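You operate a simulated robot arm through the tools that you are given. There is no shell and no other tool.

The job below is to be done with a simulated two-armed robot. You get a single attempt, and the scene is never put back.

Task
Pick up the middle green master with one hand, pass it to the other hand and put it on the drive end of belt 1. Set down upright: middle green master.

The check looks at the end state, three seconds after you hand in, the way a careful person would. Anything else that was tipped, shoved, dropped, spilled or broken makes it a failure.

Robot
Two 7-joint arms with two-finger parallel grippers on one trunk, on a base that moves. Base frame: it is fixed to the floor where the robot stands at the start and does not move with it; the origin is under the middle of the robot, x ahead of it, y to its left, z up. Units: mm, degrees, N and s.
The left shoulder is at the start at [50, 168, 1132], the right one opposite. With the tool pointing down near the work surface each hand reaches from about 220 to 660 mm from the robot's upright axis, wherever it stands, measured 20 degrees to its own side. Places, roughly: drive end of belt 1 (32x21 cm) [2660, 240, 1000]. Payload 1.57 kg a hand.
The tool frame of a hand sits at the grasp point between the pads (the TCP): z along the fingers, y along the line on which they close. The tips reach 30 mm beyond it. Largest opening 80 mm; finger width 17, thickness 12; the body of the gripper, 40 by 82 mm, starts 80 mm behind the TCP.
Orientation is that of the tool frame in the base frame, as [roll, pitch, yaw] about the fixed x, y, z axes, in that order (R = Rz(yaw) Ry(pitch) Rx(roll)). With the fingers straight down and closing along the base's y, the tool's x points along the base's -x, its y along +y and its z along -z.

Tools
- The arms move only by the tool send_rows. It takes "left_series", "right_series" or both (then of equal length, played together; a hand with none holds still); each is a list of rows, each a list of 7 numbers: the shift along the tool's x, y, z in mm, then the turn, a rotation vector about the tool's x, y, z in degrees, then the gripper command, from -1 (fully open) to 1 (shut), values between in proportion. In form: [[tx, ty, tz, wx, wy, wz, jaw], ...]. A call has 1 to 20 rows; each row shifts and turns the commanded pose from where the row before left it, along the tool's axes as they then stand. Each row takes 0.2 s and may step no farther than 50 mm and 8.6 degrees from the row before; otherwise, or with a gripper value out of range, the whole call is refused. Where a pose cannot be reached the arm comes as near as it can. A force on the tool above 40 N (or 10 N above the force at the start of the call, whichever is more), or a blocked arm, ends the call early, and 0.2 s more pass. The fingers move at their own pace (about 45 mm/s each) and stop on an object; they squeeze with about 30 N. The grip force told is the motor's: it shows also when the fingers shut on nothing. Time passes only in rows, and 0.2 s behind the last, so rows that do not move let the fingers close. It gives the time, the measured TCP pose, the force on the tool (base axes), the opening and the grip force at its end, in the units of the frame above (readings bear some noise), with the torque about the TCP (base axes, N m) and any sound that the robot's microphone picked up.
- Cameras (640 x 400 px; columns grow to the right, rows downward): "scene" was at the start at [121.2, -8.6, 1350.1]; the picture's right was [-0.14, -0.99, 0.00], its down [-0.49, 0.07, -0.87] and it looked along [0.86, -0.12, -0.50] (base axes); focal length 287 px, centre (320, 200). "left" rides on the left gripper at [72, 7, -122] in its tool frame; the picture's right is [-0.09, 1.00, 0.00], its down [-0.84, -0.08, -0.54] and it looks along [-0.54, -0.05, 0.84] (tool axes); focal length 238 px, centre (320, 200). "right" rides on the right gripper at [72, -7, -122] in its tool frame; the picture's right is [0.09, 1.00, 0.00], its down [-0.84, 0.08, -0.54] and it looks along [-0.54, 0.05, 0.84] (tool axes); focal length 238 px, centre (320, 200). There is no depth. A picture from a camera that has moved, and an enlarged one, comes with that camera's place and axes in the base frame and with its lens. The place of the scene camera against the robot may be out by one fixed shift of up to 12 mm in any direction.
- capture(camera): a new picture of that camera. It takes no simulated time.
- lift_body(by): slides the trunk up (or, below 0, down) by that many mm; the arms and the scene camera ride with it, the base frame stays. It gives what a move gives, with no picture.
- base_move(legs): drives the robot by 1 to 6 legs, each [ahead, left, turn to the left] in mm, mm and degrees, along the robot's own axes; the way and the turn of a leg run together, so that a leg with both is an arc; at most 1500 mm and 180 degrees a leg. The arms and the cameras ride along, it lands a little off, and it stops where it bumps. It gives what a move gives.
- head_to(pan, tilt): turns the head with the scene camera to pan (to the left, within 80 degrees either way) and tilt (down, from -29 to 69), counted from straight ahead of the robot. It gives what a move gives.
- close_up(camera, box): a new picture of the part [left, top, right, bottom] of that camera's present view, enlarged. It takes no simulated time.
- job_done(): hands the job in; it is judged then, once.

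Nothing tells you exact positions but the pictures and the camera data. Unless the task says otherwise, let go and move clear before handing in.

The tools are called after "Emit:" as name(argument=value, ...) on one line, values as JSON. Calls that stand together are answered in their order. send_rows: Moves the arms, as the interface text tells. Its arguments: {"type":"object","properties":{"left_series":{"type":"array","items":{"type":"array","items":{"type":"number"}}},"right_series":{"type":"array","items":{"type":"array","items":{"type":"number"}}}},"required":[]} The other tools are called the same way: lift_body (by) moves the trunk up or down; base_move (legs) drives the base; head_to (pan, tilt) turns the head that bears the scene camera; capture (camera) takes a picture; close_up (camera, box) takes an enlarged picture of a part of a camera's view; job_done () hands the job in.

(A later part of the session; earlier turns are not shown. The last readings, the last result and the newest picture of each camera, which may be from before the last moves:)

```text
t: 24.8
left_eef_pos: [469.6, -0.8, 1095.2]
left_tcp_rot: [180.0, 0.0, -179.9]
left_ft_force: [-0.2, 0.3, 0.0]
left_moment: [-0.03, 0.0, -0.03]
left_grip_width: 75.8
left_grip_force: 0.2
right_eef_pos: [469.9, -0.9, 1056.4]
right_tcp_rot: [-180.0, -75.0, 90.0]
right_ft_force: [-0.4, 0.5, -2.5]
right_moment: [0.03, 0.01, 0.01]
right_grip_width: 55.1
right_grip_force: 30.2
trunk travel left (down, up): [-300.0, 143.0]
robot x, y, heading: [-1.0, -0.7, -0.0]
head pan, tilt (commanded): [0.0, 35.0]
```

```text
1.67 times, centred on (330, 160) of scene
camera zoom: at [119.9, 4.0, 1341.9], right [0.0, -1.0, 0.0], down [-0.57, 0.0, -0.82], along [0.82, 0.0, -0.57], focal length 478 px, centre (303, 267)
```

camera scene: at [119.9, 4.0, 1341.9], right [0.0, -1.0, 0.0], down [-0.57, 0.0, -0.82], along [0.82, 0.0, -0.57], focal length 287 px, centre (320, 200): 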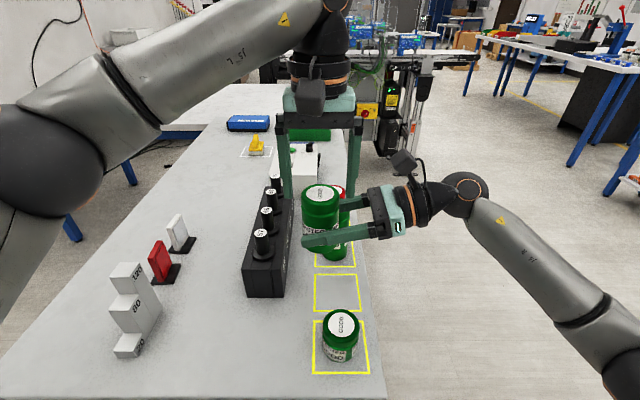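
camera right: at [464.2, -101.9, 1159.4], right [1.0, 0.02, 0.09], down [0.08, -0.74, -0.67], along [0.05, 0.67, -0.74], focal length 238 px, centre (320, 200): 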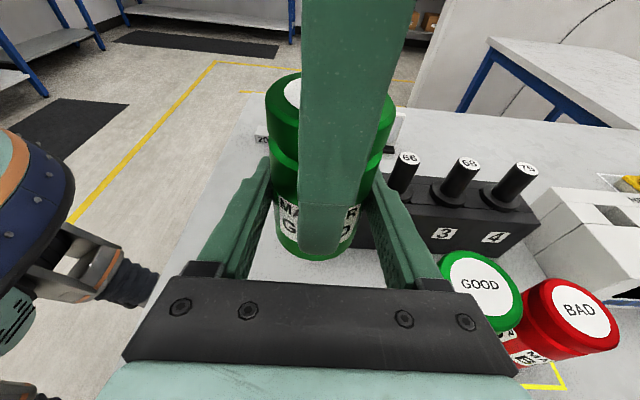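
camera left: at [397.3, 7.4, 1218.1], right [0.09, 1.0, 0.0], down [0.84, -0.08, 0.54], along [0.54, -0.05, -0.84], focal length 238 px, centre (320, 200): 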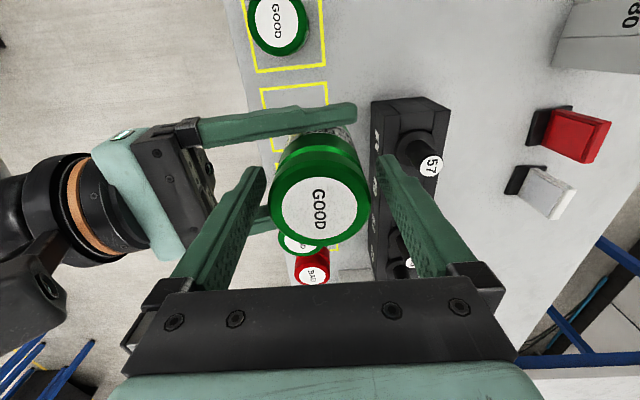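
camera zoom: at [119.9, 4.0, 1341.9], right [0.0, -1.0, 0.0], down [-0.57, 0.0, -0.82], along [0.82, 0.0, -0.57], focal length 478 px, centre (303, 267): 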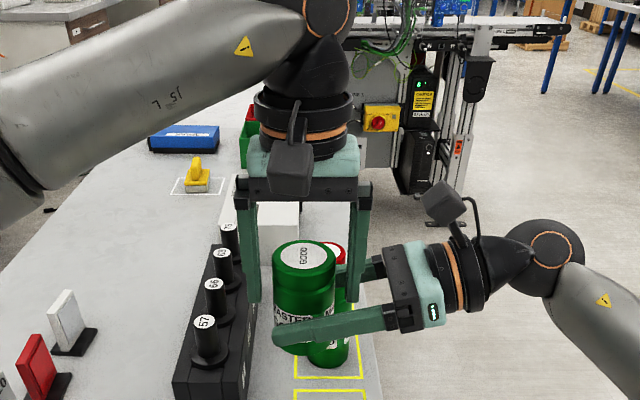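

The left fingers straddle the lid and upper body and don't touch the right fingers. Closing the left gripper while the right one keeps holding.

Emit:
send_rows(left_series=[[0, 0, 0, 0, 0, 0, 0], [0, 0, 0, 0, 0, 0, 0.5], [0, 0, 0, 0, 0, 0, 1], [0, 0, 0, 0, 0, 0, 1], [0, 0, 0, 0, 0, 0, 1]], right_series=[[0, 0, 0, 0, 0, 0, 1], [0, 0, 0, 0, 0, 0, 1], [0, 0, 0, 0, 0, 0, 1], [0, 0, 0, 0, 0, 0, 1], [0, 0, 0, 0, 0, 0, 1]])

Emit:
capture(camera="left")

Emit:
capture(camera="right")

```text
t: 26.0
left_eef_pos: [470.4, 0.1, 1096.2]
left_tcp_rot: [-179.9, 0.0, 180.0]
left_ft_force: [0.3, -0.9, 0.2]
left_moment: [-0.21, -0.09, -0.04]
left_grip_width: 55.4
left_grip_force: 29.9
right_eef_pos: [470.3, -1.1, 1056.9]
right_tcp_rot: [-180.0, -75.1, 90.0]
right_ft_force: [0.1, 2.0, -2.6]
right_moment: [0.14, 0.11, 0.01]
right_grip_width: 55.0
right_grip_force: 30.1
trunk travel left (down, up): [-300.0, 143.0]
robot x, y, heading: [-3.8, -1.1, 0.1]
head pan, tilt (commanded): [0.0, 35.0]
```

```text
taken
camera left: at [397.2, 7.3, 1218.3], right [0.09, 1.0, 0.0], down [0.84, -0.08, 0.54], along [0.54, -0.05, -0.84], focal length 238 px, centre (320, 200)
```

left: 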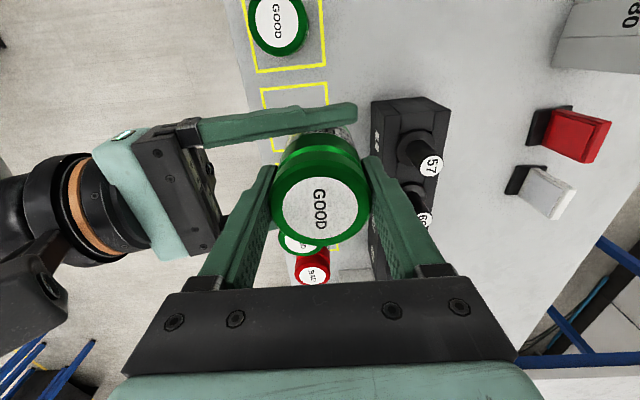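

```text
taken
camera right: at [464.2, -101.9, 1159.5], right [1.0, 0.02, 0.09], down [0.08, -0.74, -0.67], along [0.05, 0.67, -0.74], focal length 238 px, centre (320, 200)
```

right: 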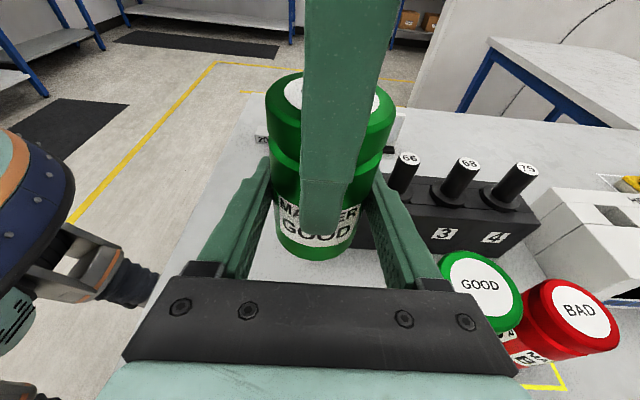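

Both hands hold the jar with almost no strain between them. Opening the right hand now, while the left stays shut.

Emit:
send_rows(left_series=[[0, 0, 0, 0, 0, 0, 1], [0, 0, 0, 0, 0, 0, 1], [0, 0, 0, 0, 0, 0, 1], [0, 0, 0, 0, 0, 0, 1]], right_series=[[0, 0, 0, 0, 0, 0, 0], [0, 0, 0, 0, 0, 0, -1], [0, 0, 0, 0, 0, 0, -1], [0, 0, 0, 0, 0, 0, -1]])

Emit:
capture(camera="right")

Emit:
capture(camera="left")

```text
t: 27.0
left_eef_pos: [470.3, 0.7, 1095.7]
left_tcp_rot: [-180.0, 0.0, -179.9]
left_ft_force: [0.3, 0.0, -0.3]
left_moment: [0.0, 0.01, 0.02]
left_grip_width: 55.4
left_grip_force: 29.6
right_eef_pos: [472.2, -1.9, 1057.7]
right_tcp_rot: [179.9, -75.0, 90.0]
right_ft_force: [0.6, 0.4, -0.5]
right_moment: [0.0, 0.0, 0.02]
right_grip_width: 79.8
right_grip_force: 0.1
trunk travel left (down, up): [-300.0, 143.0]
robot x, y, heading: [-1.8, -0.6, -0.1]
head pan, tilt (commanded): [0.0, 35.0]
```

```text
taken
camera right: at [464.3, -102.0, 1159.5], right [1.0, 0.02, 0.09], down [0.08, -0.74, -0.67], along [0.05, 0.67, -0.74], focal length 238 px, centre (320, 200)
```

right: 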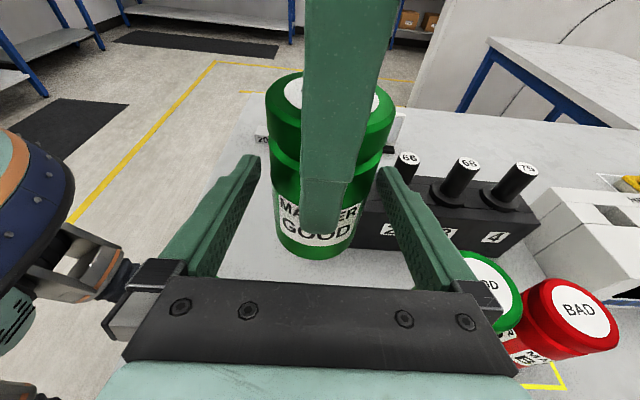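

```text
taken
camera left: at [397.3, 7.5, 1218.3], right [0.09, 1.0, 0.0], down [0.84, -0.08, 0.54], along [0.54, -0.05, -0.84], focal length 238 px, centre (320, 200)
```

left: 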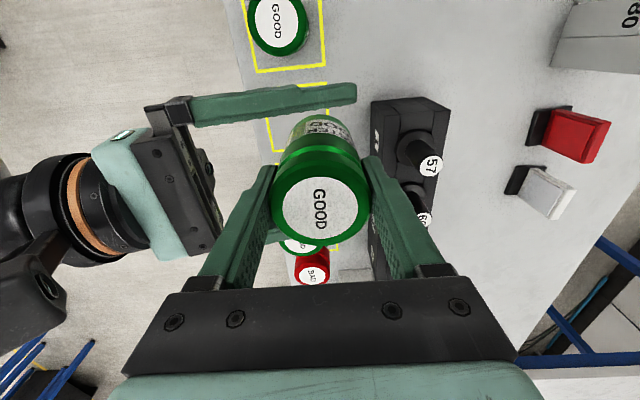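

The left hand alone holds the jar. I'll back the right hand straight out along its own axis.

Emit:
send_rows(right_series=[[0, 0, -20, 0, 0, 0, -1], [0, 0, -20, 0, 0, 0, -1], [0, 0, -20, 0, 0, 0, -1], [0, 0, -25, 0, 0, 0, -1], [0, 0, -30, 0, 0, 0, -1], [0, 0, -35, 0, 0, 0, -1], [0, 0, -40, 0, 0, 0, -1], [0, 0, 0, 0, 0, 0, -1]])

Emit:
capture(camera="right")

Emit:
capture(camera="scene")

```text
t: 28.8
left_eef_pos: [470.7, -0.2, 1096.0]
left_tcp_rot: [180.0, 0.0, -179.9]
left_ft_force: [-0.5, 1.3, 0.4]
left_moment: [-0.01, -0.01, 0.01]
left_grip_width: 55.0
left_grip_force: 29.7
right_eef_pos: [470.3, -185.2, 1108.2]
right_tcp_rot: [179.9, -75.0, 90.0]
right_ft_force: [0.2, 0.5, -0.6]
right_moment: [0.03, -0.01, -0.02]
right_grip_width: 79.8
right_grip_force: 0.1
trunk travel left (down, up): [-300.0, 143.0]
robot x, y, heading: [1.8, -0.1, -0.1]
head pan, tilt (commanded): [0.0, 35.0]
```

```text
taken
camera right: at [463.5, -286.5, 1210.1], right [1.0, 0.02, 0.09], down [0.08, -0.74, -0.67], along [0.05, 0.67, -0.74], focal length 238 px, centre (320, 200)
```

right: 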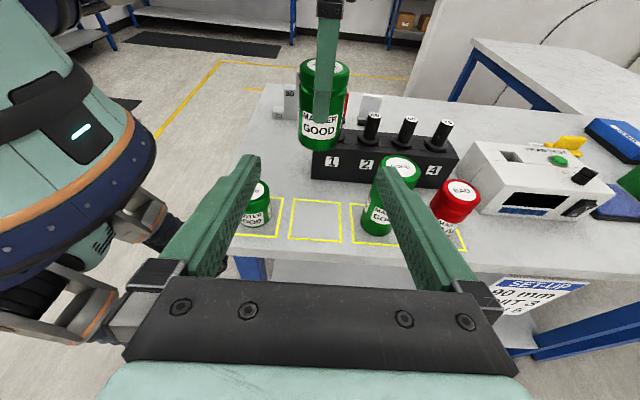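

```text
taken
camera scene: at [120.0, 4.1, 1341.9], right [0.0, -1.0, 0.0], down [-0.57, 0.0, -0.82], along [0.82, 0.0, -0.57], focal length 287 px, centre (320, 200)
```

scene: 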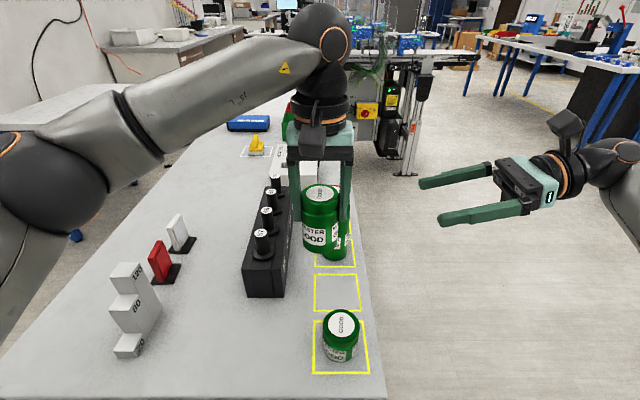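

The handover worked: the left hand holds the jar upright. Before driving I want to know the robot's footprint, so I'll turn the right wrist camera back towards the base.

Emit:
send_rows(right_series=[[0, 0, -30, 8.4, 0, 0, -1], [0, 0, -30, 8.4, 0, 0, -1], [0, 0, -30, 8.4, 0, 0, -1], [0, 0, -10, 8.4, 0, 0, -1], [0, 0, 0, 8.4, 0, 0, -1], [0, 0, 0, 8.4, 0, 0, -1]])

Emit:
capture(camera="right")

```text
t: 30.2
left_eef_pos: [469.4, 0.4, 1095.9]
left_tcp_rot: [-180.0, 0.0, 180.0]
left_ft_force: [-0.3, 0.4, 0.6]
left_moment: [0.0, -0.04, 0.0]
left_grip_width: 55.6
left_grip_force: 30.0
right_eef_pos: [418.8, -243.5, 1134.6]
right_tcp_rot: [-152.5, -73.3, 96.7]
right_ft_force: [0.3, 0.7, 0.3]
right_moment: [-0.02, 0.04, -0.01]
right_grip_width: 80.1
right_grip_force: 0.0
right hand out of reach, approached as far as the arm can: row 3, 4, 5, 6
trunk travel left (down, up): [-300.0, 143.0]
robot x, y, heading: [1.8, -3.7, -0.1]
head pan, tilt (commanded): [0.0, 35.0]
```

```text
taken
camera right: at [479.1, -324.9, 1236.4], right [0.82, 0.57, -0.04], down [0.39, -0.62, -0.67], along [-0.41, 0.54, -0.74], focal length 238 px, centre (320, 200)
```

right: 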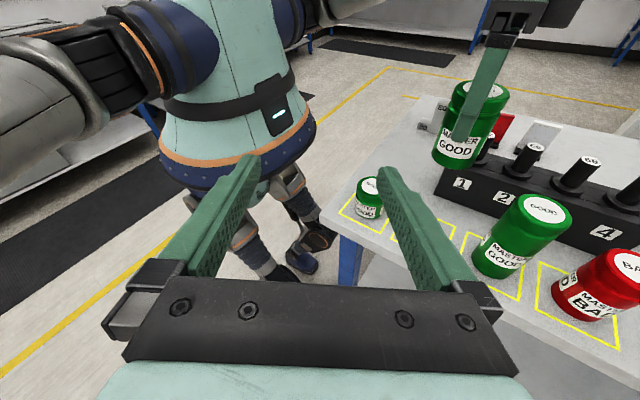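

The robot turns out to be a legged humanoid with a slim waist of about 180 mm radius, which makes standing near the table corner feasible. Now I'll undo the wrist turn and tuck the right arm away.

Emit:
send_rows(right_series=[[0, 0, 0, -8.4, 0, 0, -1], [0, 0, 0, -8.4, 0, 0, -1], [0, 0, 0, -8.4, 0, 0, -1], [0, 0, 0, -8.4, 0, 0, -1], [0, 0, 0, -8.4, 0, 0, -1], [0, 0, 0, -8.4, 0, 0, -1], [0, 0, 0, 0, 0, 0, -1]])

Emit:
capture(camera="scene")

```text
t: 31.8
left_eef_pos: [469.1, -1.0, 1095.5]
left_tcp_rot: [-180.0, 0.0, -179.9]
left_ft_force: [0.2, -1.1, -0.3]
left_moment: [-0.04, 0.02, 0.01]
left_grip_width: 55.4
left_grip_force: 29.7
right_eef_pos: [421.2, -242.6, 1135.0]
right_tcp_rot: [160.0, -73.1, 96.5]
right_ft_force: [-0.3, 0.2, 1.0]
right_moment: [0.04, 0.01, 0.01]
right_grip_width: 80.2
right_grip_force: 0.1
trunk travel left (down, up): [-300.0, 143.0]
robot x, y, heading: [-1.0, 1.3, -0.1]
head pan, tilt (commanded): [0.0, 35.0]
```

```text
taken
camera scene: at [120.1, 4.0, 1341.9], right [0.0, -1.0, 0.0], down [-0.57, 0.0, -0.82], along [0.82, 0.0, -0.57], focal length 287 px, centre (320, 200)
```

scene: 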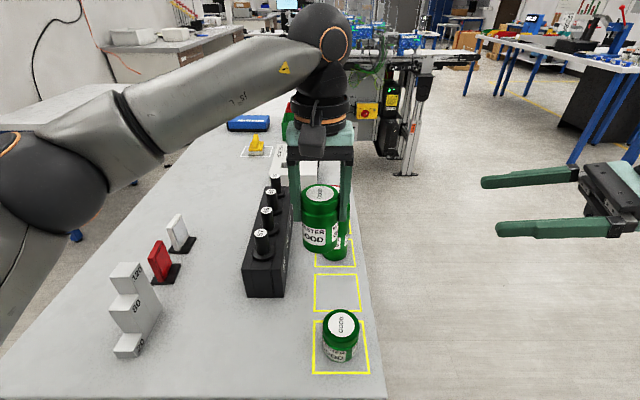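

The command stopped at the reach limit, so the right tool is slightly skewed. I'll swing it back to pointing down, then undo the yaw.

Emit:
send_rows(right_series=[[0, 0, 0, 0, -8.2, 0, -1], [0, 0, 0, 0, -8.2, 0, -1], [0, 0, 0, 0, -8.2, 0, -1], [0, 0, 0, 0, -8.2, 0, -1], [0, 0, 0, 0, -8.2, 0, -1], [0, 0, 0, 0, -8.2, 0, -1], [0, 0, 0, 0, -8.2, 0, -1], [0, 0, 0, 0, -8.2, 0, -1], [0, 0, 0, 0, -8.2, 0, -1], [0, 0, 0, 0, 0, 0, -1]])

Emit:
send_rows(right_series=[[0, 0, 0, 0, 0, -7.9, -1], [0, 0, 0, 0, 0, -7.9, -1], [0, 0, 0, 0, 0, -7.9, -1], [0, 0, 0, 0, 0, -7.9, -1], [0, 0, 0, 0, 0, -7.9, -1], [0, 0, 0, 0, 0, -7.9, -1], [0, 0, 0, 0, 0, -7.9, -1], [0, 0, 0, 0, 0, -7.9, -1], [0, 0, 0, 0, 0, -7.9, -1], [0, 0, 0, 0, 0, -7.9, -1], [0, 0, 0, 0, 0, -7.9, -1], [0, 0, 0, 0, 0, -7.9, -1], [0, 0, 0, 0, 0, -7.9, -1], [0, 0, 0, 0, 0, 0, -1]])

Emit:
capture(camera="scene")

```text
t: 34.0
left_eef_pos: [469.9, -0.0, 1095.5]
left_tcp_rot: [-180.0, 0.0, -179.9]
left_ft_force: [0.7, -0.1, 0.1]
left_moment: [-0.01, 0.02, -0.01]
left_grip_width: 55.5
left_grip_force: 29.9
right_eef_pos: [420.1, -242.5, 1133.6]
right_tcp_rot: [174.3, -0.2, 77.3]
right_ft_force: [0.0, -0.8, 0.0]
right_moment: [0.02, 0.01, -0.01]
right_grip_width: 80.1
right_grip_force: 0.0
trunk travel left (down, up): [-300.0, 143.0]
robot x, y, heading: [1.3, 1.8, 0.1]
head pan, tilt (commanded): [0.0, 35.0]
```

```text
t: 37.0
left_eef_pos: [469.8, 0.8, 1095.4]
left_tcp_rot: [180.0, 0.0, -179.9]
left_ft_force: [0.4, -0.4, -0.2]
left_moment: [-0.01, -0.01, 0.06]
left_grip_width: 55.3
left_grip_force: 30.2
right_eef_pos: [419.7, -244.8, 1133.9]
right_tcp_rot: [-179.2, 5.6, -179.9]
right_ft_force: [-0.1, -0.6, -0.8]
right_moment: [-0.02, -0.02, -0.01]
right_grip_width: 80.1
right_grip_force: 0.0
trunk travel left (down, up): [-300.0, 143.0]
robot x, y, heading: [-1.3, -0.9, -0.1]
head pan, tilt (commanded): [0.0, 35.0]
```

```text
taken
camera scene: at [119.9, 4.0, 1341.9], right [0.0, -1.0, 0.0], down [-0.57, 0.0, -0.82], along [0.82, 0.0, -0.57], focal length 287 px, centre (320, 200)
```

scene: 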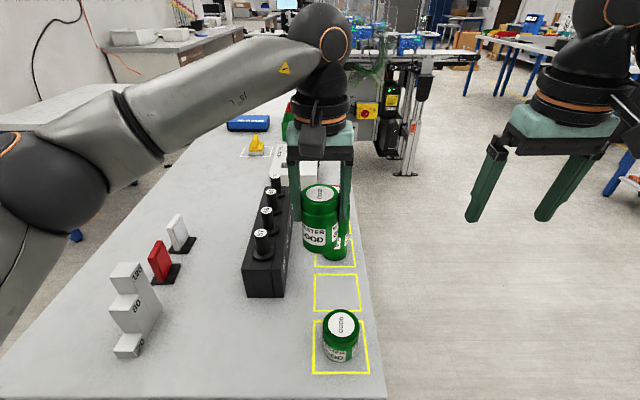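

The right hand points down again. I'll tuck it back towards the body, and raise the left hand and pull it in so the jar clears everything on the bench while driving.

Emit:
send_rows(left_series=[[0, 0, -15, 0, 0, 0, 1], [0, 0, -20, 0, 0, 0, 1], [0, 0, -20, 0, 0, 0, 1], [20, 25, 0, 0, 0, 0, 1], [20, 25, 0, 0, 0, 0, 1], [20, 25, 0, 0, 0, 0, 1], [20, 25, 0, 0, 0, 0, 1], [20, 25, 0, 0, 0, 0, 1], [0, 0, 0, 0, 0, 0, 1]], right_series=[[0, 0, 0, 0, -5.6, 0, -1], [25, 0, 0, 0, 0, 0, -1], [25, 0, 0, 0, 0, 0, -1], [25, 0, 0, 0, 0, 0, -1], [25, 0, 0, 0, 0, 0, -1], [25, 0, 0, 0, 0, 0, -1], [25, 0, 0, 0, 0, 0, -1], [15, 0, 0, 0, 0, 0, -1], [0, 0, 0, 0, 0, 0, -1]])

Emit:
head_to(pan=-60, tilt=35)

Emit:
capture(camera="scene")

Emit:
capture(camera="left")

```text
t: 39.0
left_eef_pos: [369.3, 125.5, 1151.0]
left_tcp_rot: [180.0, -0.1, -179.9]
left_ft_force: [-0.9, 0.1, -3.1]
left_moment: [0.0, 0.0, 0.01]
left_grip_width: 55.2
left_grip_force: 30.1
right_eef_pos: [258.9, -243.5, 1100.3]
right_tcp_rot: [-179.1, 11.2, 180.0]
right_ft_force: [-0.7, -0.2, 0.2]
right_moment: [0.01, 0.02, 0.02]
right_grip_width: 80.0
right_grip_force: 0.1
trunk travel left (down, up): [-300.0, 143.0]
robot x, y, heading: [0.4, 0.8, 0.3]
head pan, tilt (commanded): [0.0, 35.0]
```

```text
t: 40.3
left_eef_pos: [368.9, 125.1, 1152.0]
left_tcp_rot: [180.0, -0.2, -179.9]
left_ft_force: [-0.1, 0.5, -4.2]
left_moment: [0.01, 0.0, 0.0]
left_grip_width: 55.3
left_grip_force: 29.8
right_eef_pos: [258.2, -244.3, 1100.6]
right_tcp_rot: [-179.2, 11.1, -179.8]
right_ft_force: [0.4, 0.1, -0.5]
right_moment: [0.0, -0.01, 0.0]
right_grip_width: 79.9
right_grip_force: 0.1
trunk travel left (down, up): [-300.0, 143.0]
robot x, y, heading: [0.4, -0.7, 0.1]
head pan, tilt (commanded): [-60.0, 35.0]
```

```text
taken
camera scene: at [75.9, -72.2, 1342.0], right [-0.87, -0.5, 0.0], down [-0.29, 0.5, -0.82], along [0.41, -0.71, -0.57], focal length 287 px, centre (320, 200)
```

scene: 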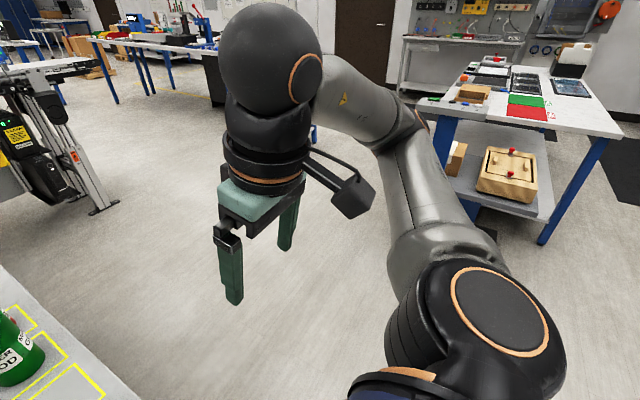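

```text
taken
camera left: at [296.8, 132.2, 1273.7], right [0.09, 1.0, 0.0], down [0.84, -0.08, 0.54], along [0.54, -0.05, -0.84], focal length 238 px, centre (320, 200)
```

left: 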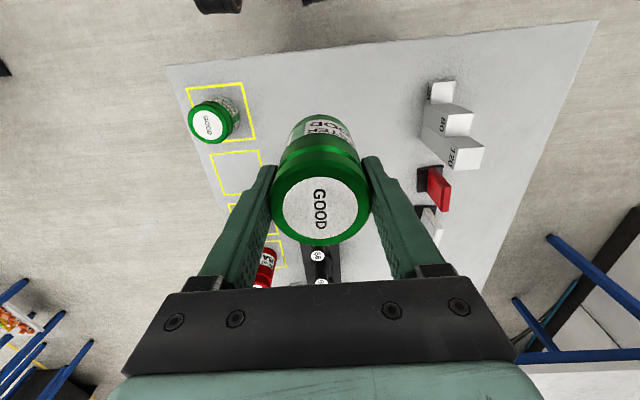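

The right arm is tucked with its elbow near y -430, and the jar is held at z 1151 with its bottom near 1075, above everything on the bench. First leg: sidestep right, clear of the bench.

Emit:
base_move(legs=[[0, -340, 0]])

Emit:
head_to(pan=0, tilt=25)

Emit:
capture(camera="scene")

Emit:
capture(camera="left")

```text
t: 43.8
left_eef_pos: [369.0, -214.7, 1150.9]
left_tcp_rot: [-179.9, 0.0, -179.6]
left_ft_force: [0.3, 0.8, -2.4]
left_moment: [0.0, 0.0, 0.02]
left_grip_width: 55.4
left_grip_force: 30.0
right_eef_pos: [259.7, -583.2, 1100.7]
right_tcp_rot: [-179.3, 11.1, -179.6]
right_ft_force: [0.1, -0.6, 0.4]
right_moment: [-0.02, 0.0, 0.0]
right_grip_width: 80.0
right_grip_force: 0.1
trunk travel left (down, up): [-300.0, 143.0]
robot x, y, heading: [1.4, -340.4, 0.4]
head pan, tilt (commanded): [-60.0, 35.0]
```

```text
t: 45.1
left_eef_pos: [369.9, -212.5, 1151.4]
left_tcp_rot: [-180.0, 0.0, -179.6]
left_ft_force: [0.3, -0.1, -3.5]
left_moment: [-0.02, -0.02, -0.02]
left_grip_width: 55.5
left_grip_force: 29.9
right_eef_pos: [260.9, -583.3, 1100.7]
right_tcp_rot: [-179.2, 11.3, -179.6]
right_ft_force: [0.3, 0.9, -0.2]
right_moment: [0.0, -0.01, -0.02]
right_grip_width: 79.9
right_grip_force: 0.0
trunk travel left (down, up): [-300.0, 143.0]
robot x, y, heading: [0.1, -339.7, 0.2]
head pan, tilt (commanded): [0.0, 25.0]
```

```text
taken
camera scene: at [124.8, -335.3, 1357.7], right [0.0, -1.0, 0.0], down [-0.42, 0.0, -0.91], along [0.91, 0.0, -0.42], focal length 287 px, centre (320, 200)
```

scene: 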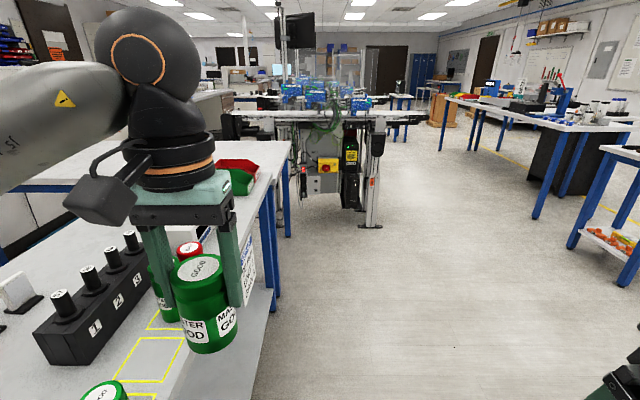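

```text
taken
camera left: at [297.0, -206.3, 1273.7], right [0.09, 1.0, 0.0], down [0.84, -0.07, 0.54], along [0.54, -0.05, -0.84], focal length 238 px, centre (320, 200)
```

left: 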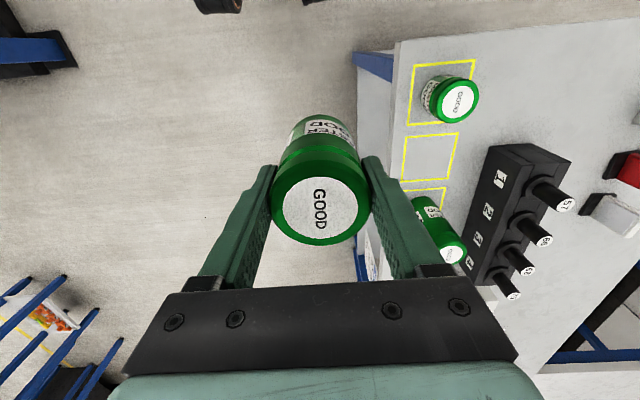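

The way ahead along the bench's right side is clear. Driving forward 1400 mm, keeping y near -340.

Emit:
base_move(legs=[[1400, 0, 0]])

Emit:
capture(camera="scene")

Emit:
head_to(pan=20, tilt=20)

Emit:
capture(camera="scene")

Emit:
head_to(pan=40, tilt=45)

Emit:
capture(camera="scene")

```text
t: 52.1
left_eef_pos: [1756.9, -221.4, 1150.1]
left_tcp_rot: [-179.9, -0.1, 179.9]
left_ft_force: [0.5, -0.2, -3.4]
left_moment: [0.0, 0.01, -0.03]
left_grip_width: 55.5
left_grip_force: 30.0
right_eef_pos: [1643.1, -588.4, 1100.7]
right_tcp_rot: [-179.2, 11.2, 180.0]
right_ft_force: [-0.4, -0.1, -0.4]
right_moment: [0.01, 0.0, -0.01]
right_grip_width: 79.9
right_grip_force: 0.0
trunk travel left (down, up): [-300.0, 143.0]
robot x, y, heading: [1385.0, -343.5, -0.4]
head pan, tilt (commanded): [0.0, 25.0]
stopped in leg 1: the robot was blocked; the commanded pose is now the measured one
```

```text
taken
camera scene: at [1510.8, -340.3, 1357.7], right [0.0, -1.0, 0.0], down [-0.42, 0.0, -0.91], along [0.91, 0.0, -0.42], focal length 287 px, centre (320, 200)
```

scene: 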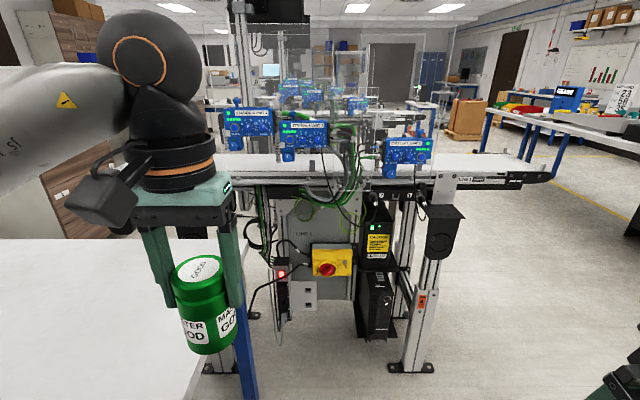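

```text
t: 52.9
left_eef_pos: [1757.9, -220.9, 1151.4]
left_tcp_rot: [180.0, -0.1, 179.9]
left_ft_force: [0.5, 0.7, -4.1]
left_moment: [-0.01, 0.0, -0.02]
left_grip_width: 55.4
left_grip_force: 30.7
right_eef_pos: [1642.3, -589.6, 1102.3]
right_tcp_rot: [-179.2, 11.3, 179.9]
right_ft_force: [-0.7, -0.3, -0.9]
right_moment: [0.01, 0.03, -0.01]
right_grip_width: 79.9
right_grip_force: 0.1
trunk travel left (down, up): [-300.0, 143.0]
robot x, y, heading: [1388.3, -345.8, -0.4]
head pan, tilt (commanded): [20.0, 20.0]
```

```text
taken
camera scene: at [1506.3, -308.5, 1365.8], right [0.34, -0.94, 0.0], down [-0.32, -0.12, -0.94], along [0.88, 0.32, -0.34], focal length 287 px, centre (320, 200)
```

scene: 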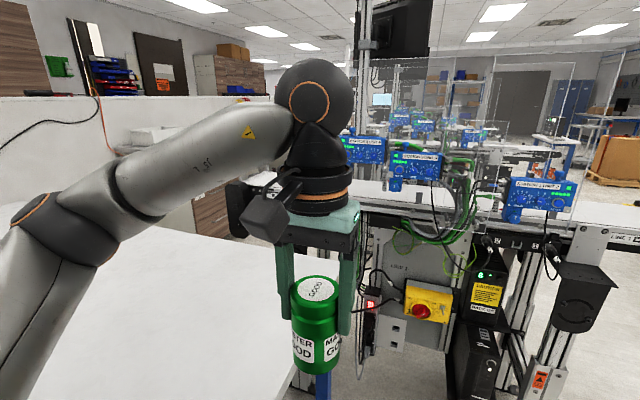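

```text
t: 53.8
left_eef_pos: [1757.3, -220.8, 1151.7]
left_tcp_rot: [-179.9, -0.1, 179.8]
left_ft_force: [-0.2, -0.3, -3.0]
left_moment: [-0.03, 0.06, 0.0]
left_grip_width: 55.4
left_grip_force: 29.4
right_eef_pos: [1643.9, -588.5, 1100.6]
right_tcp_rot: [-179.1, 11.2, 179.9]
right_ft_force: [0.2, -0.6, -0.9]
right_moment: [0.01, 0.02, 0.0]
right_grip_width: 80.1
right_grip_force: 0.0
trunk travel left (down, up): [-300.0, 143.0]
robot x, y, heading: [1388.1, -343.6, -0.1]
head pan, tilt (commanded): [40.0, 45.0]
```

```text
taken
camera scene: at [1481.2, -287.9, 1327.2], right [0.64, -0.77, 0.0], down [-0.54, -0.45, -0.71], along [0.54, 0.45, -0.71], focal length 287 px, centre (320, 200)
```

scene: 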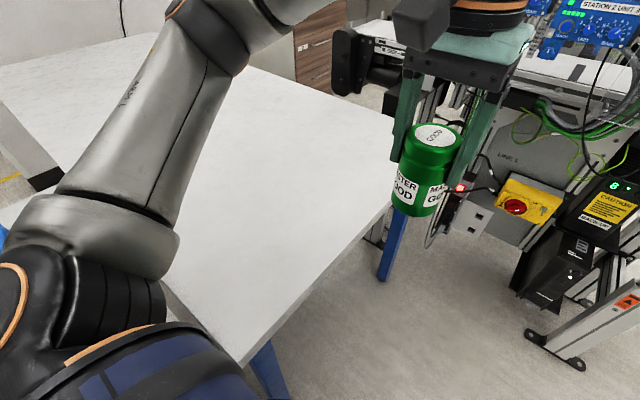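

The base stopped about 15 mm short at x 1385, reported as blocked. There is a second table whose corner is near (1502, -125). I need to find out what I touched before going on.

Emit:
head_to(pan=35, tilt=69)

Emit:
capture(camera="scene")

Emit:
head_to(pan=0, tilt=69)

Emit:
capture(camera="scene")

Emit:
head_to(pan=-40, tilt=60)

Emit:
capture(camera="scene")

Emit:
head_to(pan=80, tilt=45)

Emit:
capture(camera="scene")

Emit:
capture(camera="left")

Emit:
capture(camera="right")

```text
t: 54.7
left_eef_pos: [1756.0, -219.7, 1150.5]
left_tcp_rot: [180.0, -0.1, 179.8]
left_ft_force: [0.1, -0.1, -3.0]
left_moment: [-0.01, -0.01, 0.0]
left_grip_width: 55.4
left_grip_force: 29.7
right_eef_pos: [1642.6, -588.5, 1100.5]
right_tcp_rot: [-179.3, 11.2, 179.9]
right_ft_force: [-0.9, 0.1, -0.5]
right_moment: [-0.01, 0.03, 0.0]
right_grip_width: 80.0
right_grip_force: 0.0
trunk travel left (down, up): [-300.0, 143.0]
robot x, y, heading: [1387.1, -342.7, -0.1]
head pan, tilt (commanded): [35.0, 68.8]
```

```text
taken
camera scene: at [1464.6, -308.0, 1298.3], right [0.57, -0.82, 0.0], down [-0.77, -0.53, -0.36], along [0.3, 0.21, -0.93], focal length 287 px, centre (320, 200)
```

scene: 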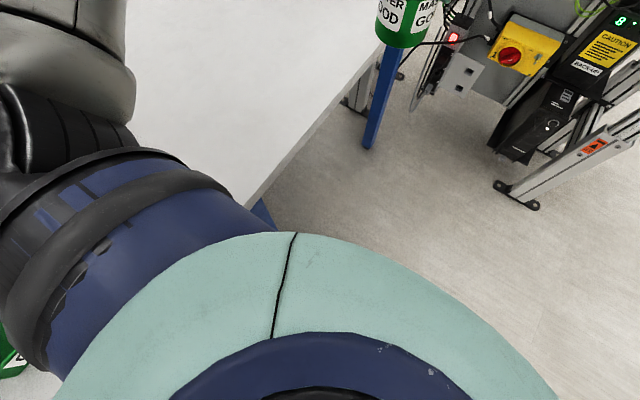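

```text
t: 55.7
left_eef_pos: [1755.9, -218.7, 1151.5]
left_tcp_rot: [-180.0, -0.1, 179.8]
left_ft_force: [0.6, 1.0, -3.1]
left_moment: [0.01, -0.01, 0.0]
left_grip_width: 55.4
left_grip_force: 29.9
right_eef_pos: [1643.3, -588.3, 1101.4]
right_tcp_rot: [-179.2, 11.3, 179.9]
right_ft_force: [0.3, -0.2, -1.5]
right_moment: [0.03, 0.02, -0.01]
right_grip_width: 80.0
right_grip_force: 0.0
trunk travel left (down, up): [-300.0, 143.0]
robot x, y, heading: [1390.2, -344.4, -0.0]
head pan, tilt (commanded): [0.0, 68.8]
```

```text
taken
camera scene: at [1474.5, -340.1, 1298.3], right [0.0, -1.0, 0.0], down [-0.93, 0.0, -0.36], along [0.36, 0.0, -0.93], focal length 287 px, centre (320, 200)
```

scene: 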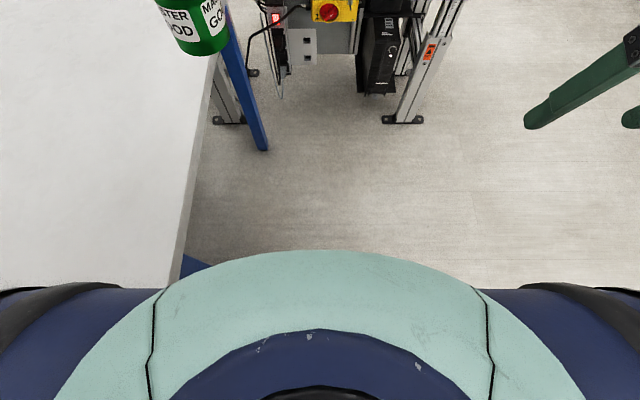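

```text
t: 56.8
left_eef_pos: [1757.2, -220.1, 1150.1]
left_tcp_rot: [180.0, 0.0, 179.8]
left_ft_force: [0.7, 0.8, -2.7]
left_moment: [0.01, -0.01, 0.01]
left_grip_width: 55.6
left_grip_force: 30.4
right_eef_pos: [1642.9, -588.3, 1100.4]
right_tcp_rot: [-179.2, 11.1, 179.9]
right_ft_force: [0.0, 0.7, 0.6]
right_moment: [0.01, -0.01, 0.02]
right_grip_width: 79.9
right_grip_force: 0.1
trunk travel left (down, up): [-300.0, 143.0]
robot x, y, heading: [1387.7, -345.9, 0.2]
head pan, tilt (commanded): [-40.0, 60.0]
```

```text
taken
camera scene: at [1469.6, -382.9, 1307.6], right [-0.64, -0.76, 0.0], down [-0.66, 0.56, -0.5], along [0.38, -0.32, -0.87], focal length 287 px, centre (320, 200)
```

scene: 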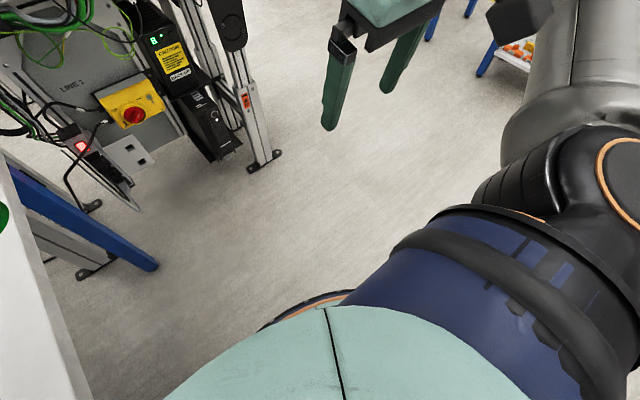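

```text
t: 58.8
left_eef_pos: [1756.9, -220.2, 1151.7]
left_tcp_rot: [-179.9, -0.1, 179.7]
left_ft_force: [0.0, -0.6, -3.6]
left_moment: [-0.01, -0.01, -0.02]
left_grip_width: 55.6
left_grip_force: 30.1
right_eef_pos: [1644.2, -588.8, 1100.5]
right_tcp_rot: [-179.2, 11.1, 179.8]
right_ft_force: [0.6, 0.2, -1.4]
right_moment: [0.03, 0.03, -0.04]
right_grip_width: 80.0
right_grip_force: 0.1
trunk travel left (down, up): [-300.0, 143.0]
robot x, y, heading: [1383.2, -343.6, -0.3]
head pan, tilt (commanded): [80.0, 45.0]
```

```text
taken
camera scene: at [1433.1, -259.9, 1327.1], right [0.98, -0.18, 0.0], down [-0.13, -0.7, -0.71], along [0.13, 0.7, -0.71], focal length 287 px, centre (320, 200)
```

scene: 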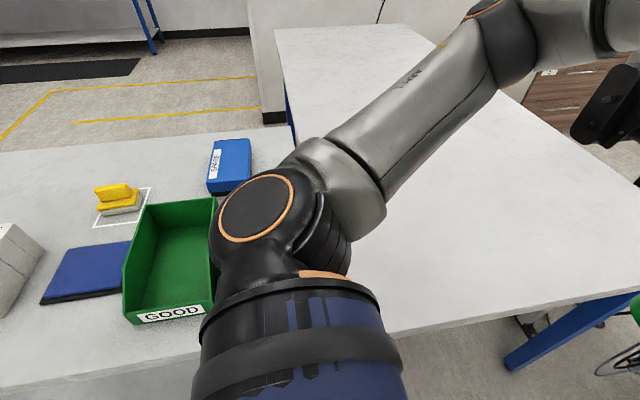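

```text
taken
camera left: at [1684.2, -212.7, 1273.3], right [0.09, 1.0, 0.0], down [0.84, -0.08, 0.54], along [0.54, -0.05, -0.84], focal length 238 px, centre (320, 200)
```

left: 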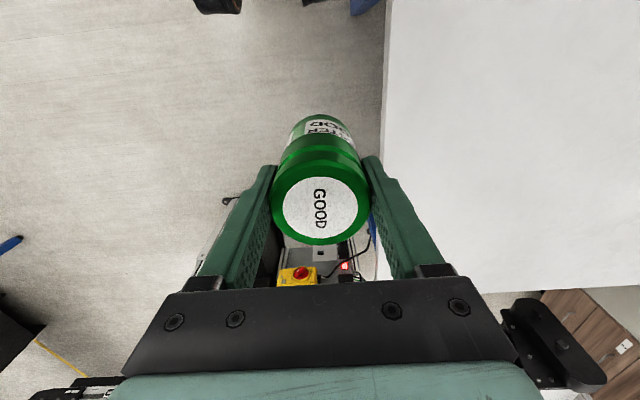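

```text
taken
camera right: at [1549.1, -594.6, 1208.0], right [-0.09, 1.0, -0.03], down [0.72, 0.08, 0.69], along [0.69, 0.04, -0.72], focal length 238 px, centre (320, 200)
```

right: 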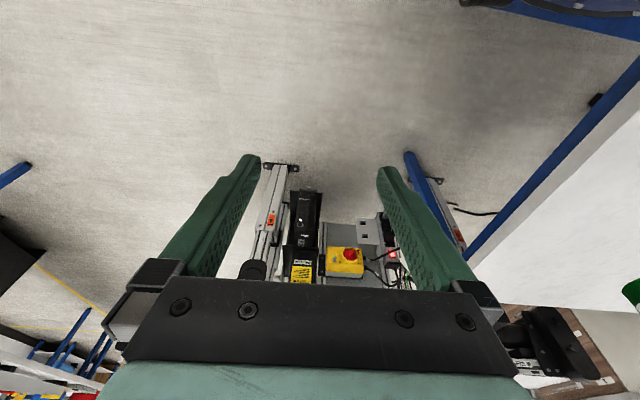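

The second table is lower, at z about 835. I can't yet tell whether I touched its corner or something hidden behind my shoulder, such as the red bin, so I'll back off a little along the path I came and look.

Emit:
base_move(legs=[[-60, 0, 0], [0, -80, 0]])

Emit:
capture(camera="scene")

Emit:
head_to(pan=60, tilt=55)

Emit:
capture(camera="scene")

Emit:
head_to(pan=30, tilt=50)

Emit:
capture(camera="scene")

```text
t: 60.7
left_eef_pos: [1695.6, -298.6, 1150.4]
left_tcp_rot: [179.9, -0.2, 179.9]
left_ft_force: [0.3, -0.4, -3.4]
left_moment: [0.0, 0.02, 0.04]
left_grip_width: 55.4
left_grip_force: 30.4
right_eef_pos: [1584.6, -667.4, 1102.3]
right_tcp_rot: [-179.2, 11.1, 180.0]
right_ft_force: [-0.3, -0.8, 0.1]
right_moment: [-0.01, -0.03, -0.01]
right_grip_width: 80.1
right_grip_force: 0.0
trunk travel left (down, up): [-300.0, 143.0]
robot x, y, heading: [1324.4, -424.2, -0.6]
head pan, tilt (commanded): [80.0, 45.0]
```

```text
taken
camera scene: at [1372.8, -339.2, 1327.2], right [0.98, -0.18, 0.0], down [-0.12, -0.7, -0.71], along [0.12, 0.7, -0.71], focal length 287 px, centre (320, 200)
```

scene: 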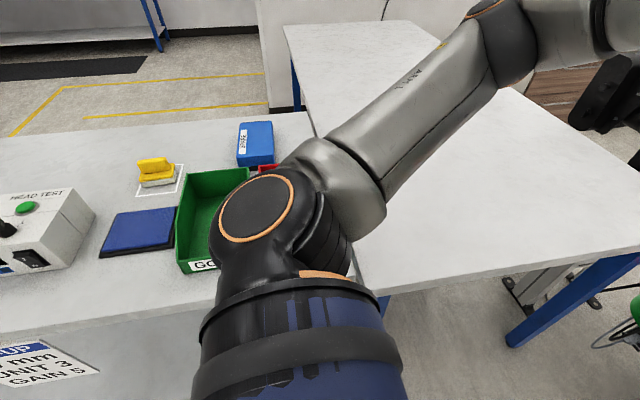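

```text
t: 61.5
left_eef_pos: [1696.8, -299.2, 1151.3]
left_tcp_rot: [180.0, -0.1, 180.0]
left_ft_force: [0.0, 1.1, -2.7]
left_moment: [0.01, -0.01, -0.01]
left_grip_width: 55.5
left_grip_force: 30.2
right_eef_pos: [1583.8, -666.8, 1101.2]
right_tcp_rot: [-179.3, 11.2, 180.0]
right_ft_force: [0.6, -0.3, 0.1]
right_moment: [-0.04, -0.01, -0.02]
right_grip_width: 80.0
right_grip_force: 0.1
trunk travel left (down, up): [-300.0, 143.0]
robot x, y, heading: [1327.6, -424.0, -0.3]
head pan, tilt (commanded): [60.0, 55.0]
```

```text
taken
camera scene: at [1394.6, -356.5, 1313.7], right [0.86, -0.5, 0.0], down [-0.41, -0.71, -0.57], along [0.29, 0.5, -0.82], focal length 287 px, centre (320, 200)
```

scene: 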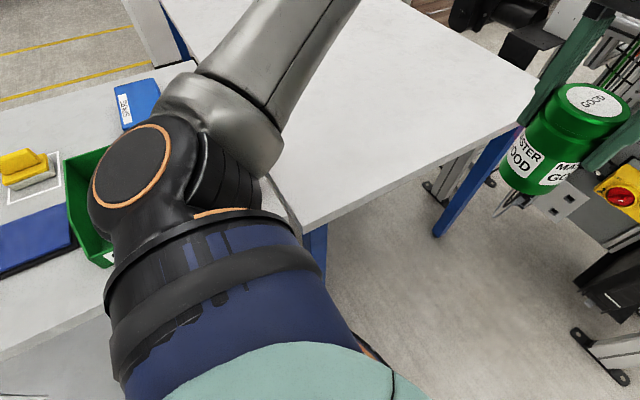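

```text
t: 62.5
left_eef_pos: [1697.0, -299.4, 1150.1]
left_tcp_rot: [180.0, 0.0, 179.9]
left_ft_force: [0.0, 0.7, -3.3]
left_moment: [-0.02, 0.03, 0.0]
left_grip_width: 55.5
left_grip_force: 29.9
right_eef_pos: [1583.9, -666.7, 1101.8]
right_tcp_rot: [-179.2, 11.2, -179.9]
right_ft_force: [0.1, 0.0, -0.1]
right_moment: [-0.01, -0.02, -0.01]
right_grip_width: 79.9
right_grip_force: 0.0
trunk travel left (down, up): [-300.0, 143.0]
robot x, y, heading: [1323.7, -423.2, -0.3]
head pan, tilt (commanded): [30.0, 50.0]
```

```text
taken
camera scene: at [1425.2, -380.5, 1320.2], right [0.5, -0.87, 0.0], down [-0.66, -0.38, -0.64], along [0.56, 0.32, -0.77], focal length 287 px, centre (320, 200)
```

scene: 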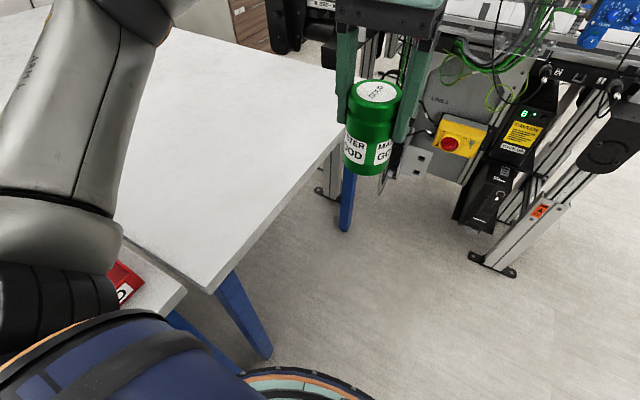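

The red bin and the bench look undisturbed; I most likely just brushed the second table's near corner. I'll look in more detail at that table's far corner and the belt to choose a standing spot.

Emit:
head_to(pan=15, tilt=30)

Emit:
close_up(camera="scene", box=[160, 40, 400, 190])

Emit:
close_up(camera="scene", box=[160, 150, 480, 350])

Emit:
capture(camera="right")

```text
t: 63.3
left_eef_pos: [1696.5, -299.0, 1151.1]
left_tcp_rot: [-180.0, -0.1, 179.8]
left_ft_force: [-0.9, -0.2, -4.1]
left_moment: [0.01, -0.04, 0.0]
left_grip_width: 55.5
left_grip_force: 30.0
right_eef_pos: [1583.4, -667.0, 1101.4]
right_tcp_rot: [-179.2, 11.2, 179.9]
right_ft_force: [-0.3, -0.2, 0.2]
right_moment: [-0.02, -0.03, 0.0]
right_grip_width: 80.1
right_grip_force: 0.1
trunk travel left (down, up): [-300.0, 143.0]
robot x, y, heading: [1327.5, -422.2, -0.2]
head pan, tilt (commanded): [15.0, 30.0]
```

```text
2.67 times, centred on (280, 115) of scene
camera zoom: at [1445.9, -395.6, 1349.7], right [0.26, -0.97, 0.0], down [-0.48, -0.13, -0.87], along [0.84, 0.22, -0.5], focal length 765 px, centre (427, 427)
```

zoom: 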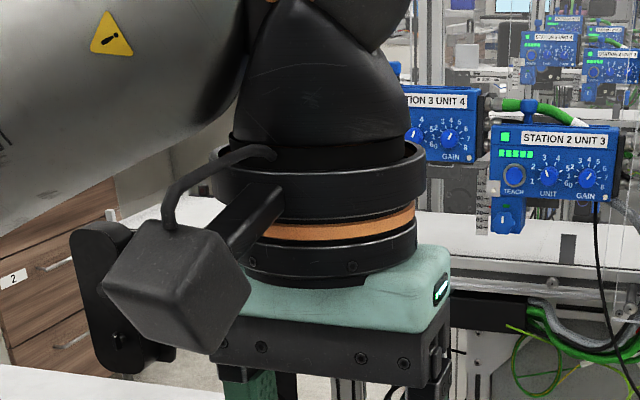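

```text
2.00 times, centred on (320, 250) of scene
camera zoom: at [1445.9, -395.6, 1349.7], right [0.26, -0.97, 0.0], down [-0.48, -0.13, -0.87], along [0.84, 0.22, -0.5], focal length 573 px, centre (320, 100)
```

zoom: 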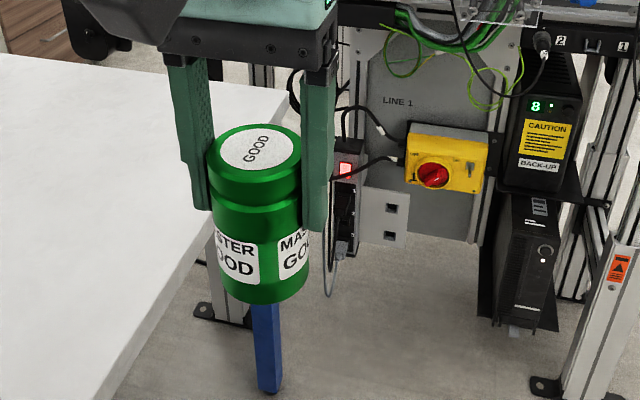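

```text
taken
camera right: at [1489.1, -673.4, 1208.0], right [-0.09, 1.0, -0.03], down [0.72, 0.09, 0.69], along [0.69, 0.04, -0.72], focal length 238 px, centre (320, 200)
```

right: 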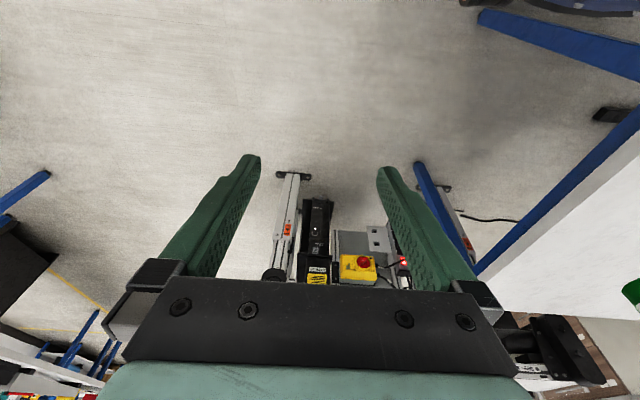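

I place the second table at x 1500–2321 with its right edge at y ≈ -110, the machine front at x ≈ 2540, and the belt front near x 2550. I'll first tuck the right arm further back and outward, then drive 600 mm at y ≈ -422, well clear of the table.

Emit:
send_rows(right_series=[[20, -30, -4, 0, 2.24, 0, -1], [20, -30, -4, 0, 2.24, 0, -1], [20, -30, -4, 0, 2.24, 0, -1], [20, -30, -4, 0, 2.24, 0, -1], [20, -30, -4, 0, 2.24, 0, -1], [0, 0, 0, 0, 0, 0, -1]])

Emit:
base_move(legs=[[600, 0, 0.3]])

Emit:
capture(camera="scene")

Emit:
capture(camera="left")

```text
t: 64.7
left_eef_pos: [1696.0, -299.7, 1150.4]
left_tcp_rot: [-179.9, -0.2, 179.9]
left_ft_force: [0.9, 1.1, -3.0]
left_moment: [-0.02, -0.01, -0.01]
left_grip_width: 55.6
left_grip_force: 30.1
right_eef_pos: [1525.5, -732.3, 1093.8]
right_tcp_rot: [-179.2, 0.0, 179.8]
right_ft_force: [-0.7, 0.3, 1.3]
right_moment: [0.03, 0.01, 0.03]
right_grip_width: 80.0
right_grip_force: 0.1
right hand out of reach, approached as far as the arm can: row 3, 4, 5
trunk travel left (down, up): [-300.0, 143.0]
robot x, y, heading: [1324.5, -424.3, -0.3]
head pan, tilt (commanded): [15.0, 30.0]
```

```text
t: 68.1
left_eef_pos: [2292.7, -292.3, 1150.8]
left_tcp_rot: [-180.0, -0.1, -179.5]
left_ft_force: [0.5, 0.1, -3.2]
left_moment: [-0.02, 0.05, 0.01]
left_grip_width: 55.5
left_grip_force: 29.9
right_eef_pos: [2127.7, -728.7, 1093.4]
right_tcp_rot: [-179.2, 0.0, -179.5]
right_ft_force: [0.4, -0.4, 0.8]
right_moment: [0.0, 0.0, 0.0]
right_grip_width: 80.2
right_grip_force: 0.0
trunk travel left (down, up): [-300.0, 143.0]
robot x, y, heading: [1923.9, -419.1, 0.6]
head pan, tilt (commanded): [15.0, 30.0]
```

```text
taken
camera scene: at [2044.1, -392.5, 1349.7], right [0.27, -0.96, 0.0], down [-0.48, -0.13, -0.87], along [0.83, 0.23, -0.5], focal length 287 px, centre (320, 200)
```

scene: 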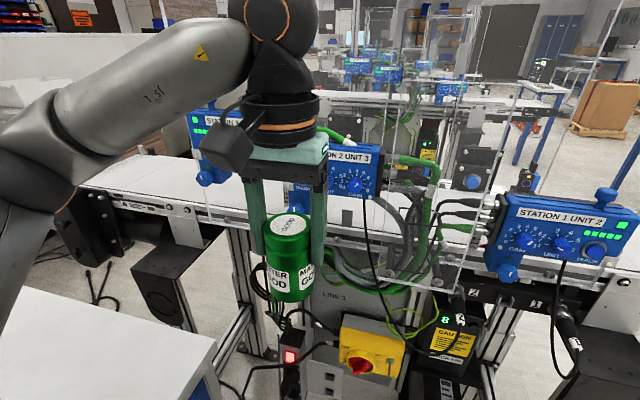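

```text
taken
camera left: at [2220.9, -286.3, 1273.2], right [0.08, 1.0, 0.0], down [0.84, -0.07, 0.54], along [0.54, -0.04, -0.84], focal length 238 px, centre (320, 200)
```

left: 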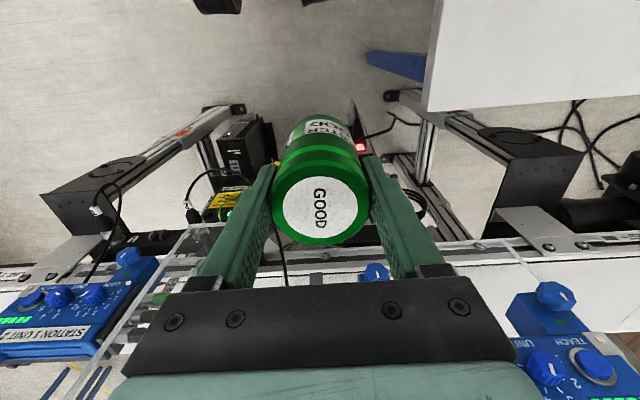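

The STATION boxes overhang the belt front to about x 2455 at z 1110–1240, for y < -50. The drive end itself is open. I'll swing the right arm further out to the side, turning its yaw with it, so it stays clear of the machine.

Emit:
send_rows(right_series=[[0, 0, 0, 0, 0, 8.3, -1], [0, 0, 0, 0, 0, 8.3, -1], [0, 0, 0, 0, 0, 8.3, -1], [0, 0, 0, 0, 0, 8.3, -1], [0, 0, 0, 0, 0, 8.3, -1], [0, 0, 0, 0, 0, 8.3, -1], [-5, -36.8, 0, 0, 0, 0, -1], [-5, -36.8, 0, 0, 0, 0, -1], [-5, -36.8, 0, 0, 0, 0, -1], [-5, -36.8, 0, 0, 0, 0, -1], [0, 0, 0, 0, 0, 0, -1]])

Emit:
head_to(pan=-60, tilt=35)

Emit:
capture(camera="scene")

```text
t: 70.5
left_eef_pos: [2293.2, -293.2, 1150.8]
left_tcp_rot: [-179.9, -0.1, -179.6]
left_ft_force: [-0.6, 0.0, -3.2]
left_moment: [0.01, 0.0, -0.02]
left_grip_width: 55.3
left_grip_force: 30.0
right_eef_pos: [2098.7, -715.1, 1093.6]
right_tcp_rot: [-179.5, 0.6, 130.8]
right_ft_force: [-0.4, -0.3, 0.3]
right_moment: [0.0, -0.02, -0.01]
right_grip_width: 79.8
right_grip_force: 0.0
right hand out of reach, approached as far as the arm can: row 7, 8, 9, 10
trunk travel left (down, up): [-300.0, 143.0]
robot x, y, heading: [1927.2, -420.7, 0.4]
head pan, tilt (commanded): [15.0, 30.0]
```

```text
t: 72.0
left_eef_pos: [2293.0, -294.6, 1150.4]
left_tcp_rot: [180.0, -0.1, -179.4]
left_ft_force: [0.3, 0.7, -3.2]
left_moment: [0.0, 0.03, 0.0]
left_grip_width: 55.3
left_grip_force: 30.0
right_eef_pos: [2097.4, -716.2, 1093.4]
right_tcp_rot: [-179.5, 0.6, 130.7]
right_ft_force: [-0.3, -0.1, -0.4]
right_moment: [0.0, 0.03, 0.0]
right_grip_width: 80.3
right_grip_force: 0.2
trunk travel left (down, up): [-300.0, 143.0]
robot x, y, heading: [1922.7, -418.6, 0.6]
head pan, tilt (commanded): [-60.0, 35.0]
```

```text
taken
camera scene: at [2001.3, -492.5, 1342.0], right [-0.86, -0.51, 0.0], down [-0.29, 0.49, -0.82], along [0.42, -0.71, -0.57], focal length 287 px, centre (320, 200)
```

scene: 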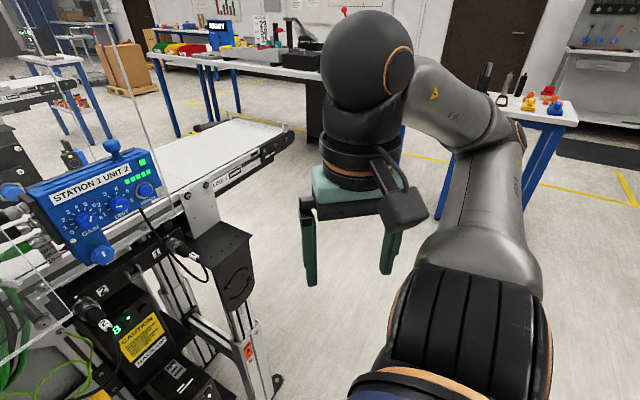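

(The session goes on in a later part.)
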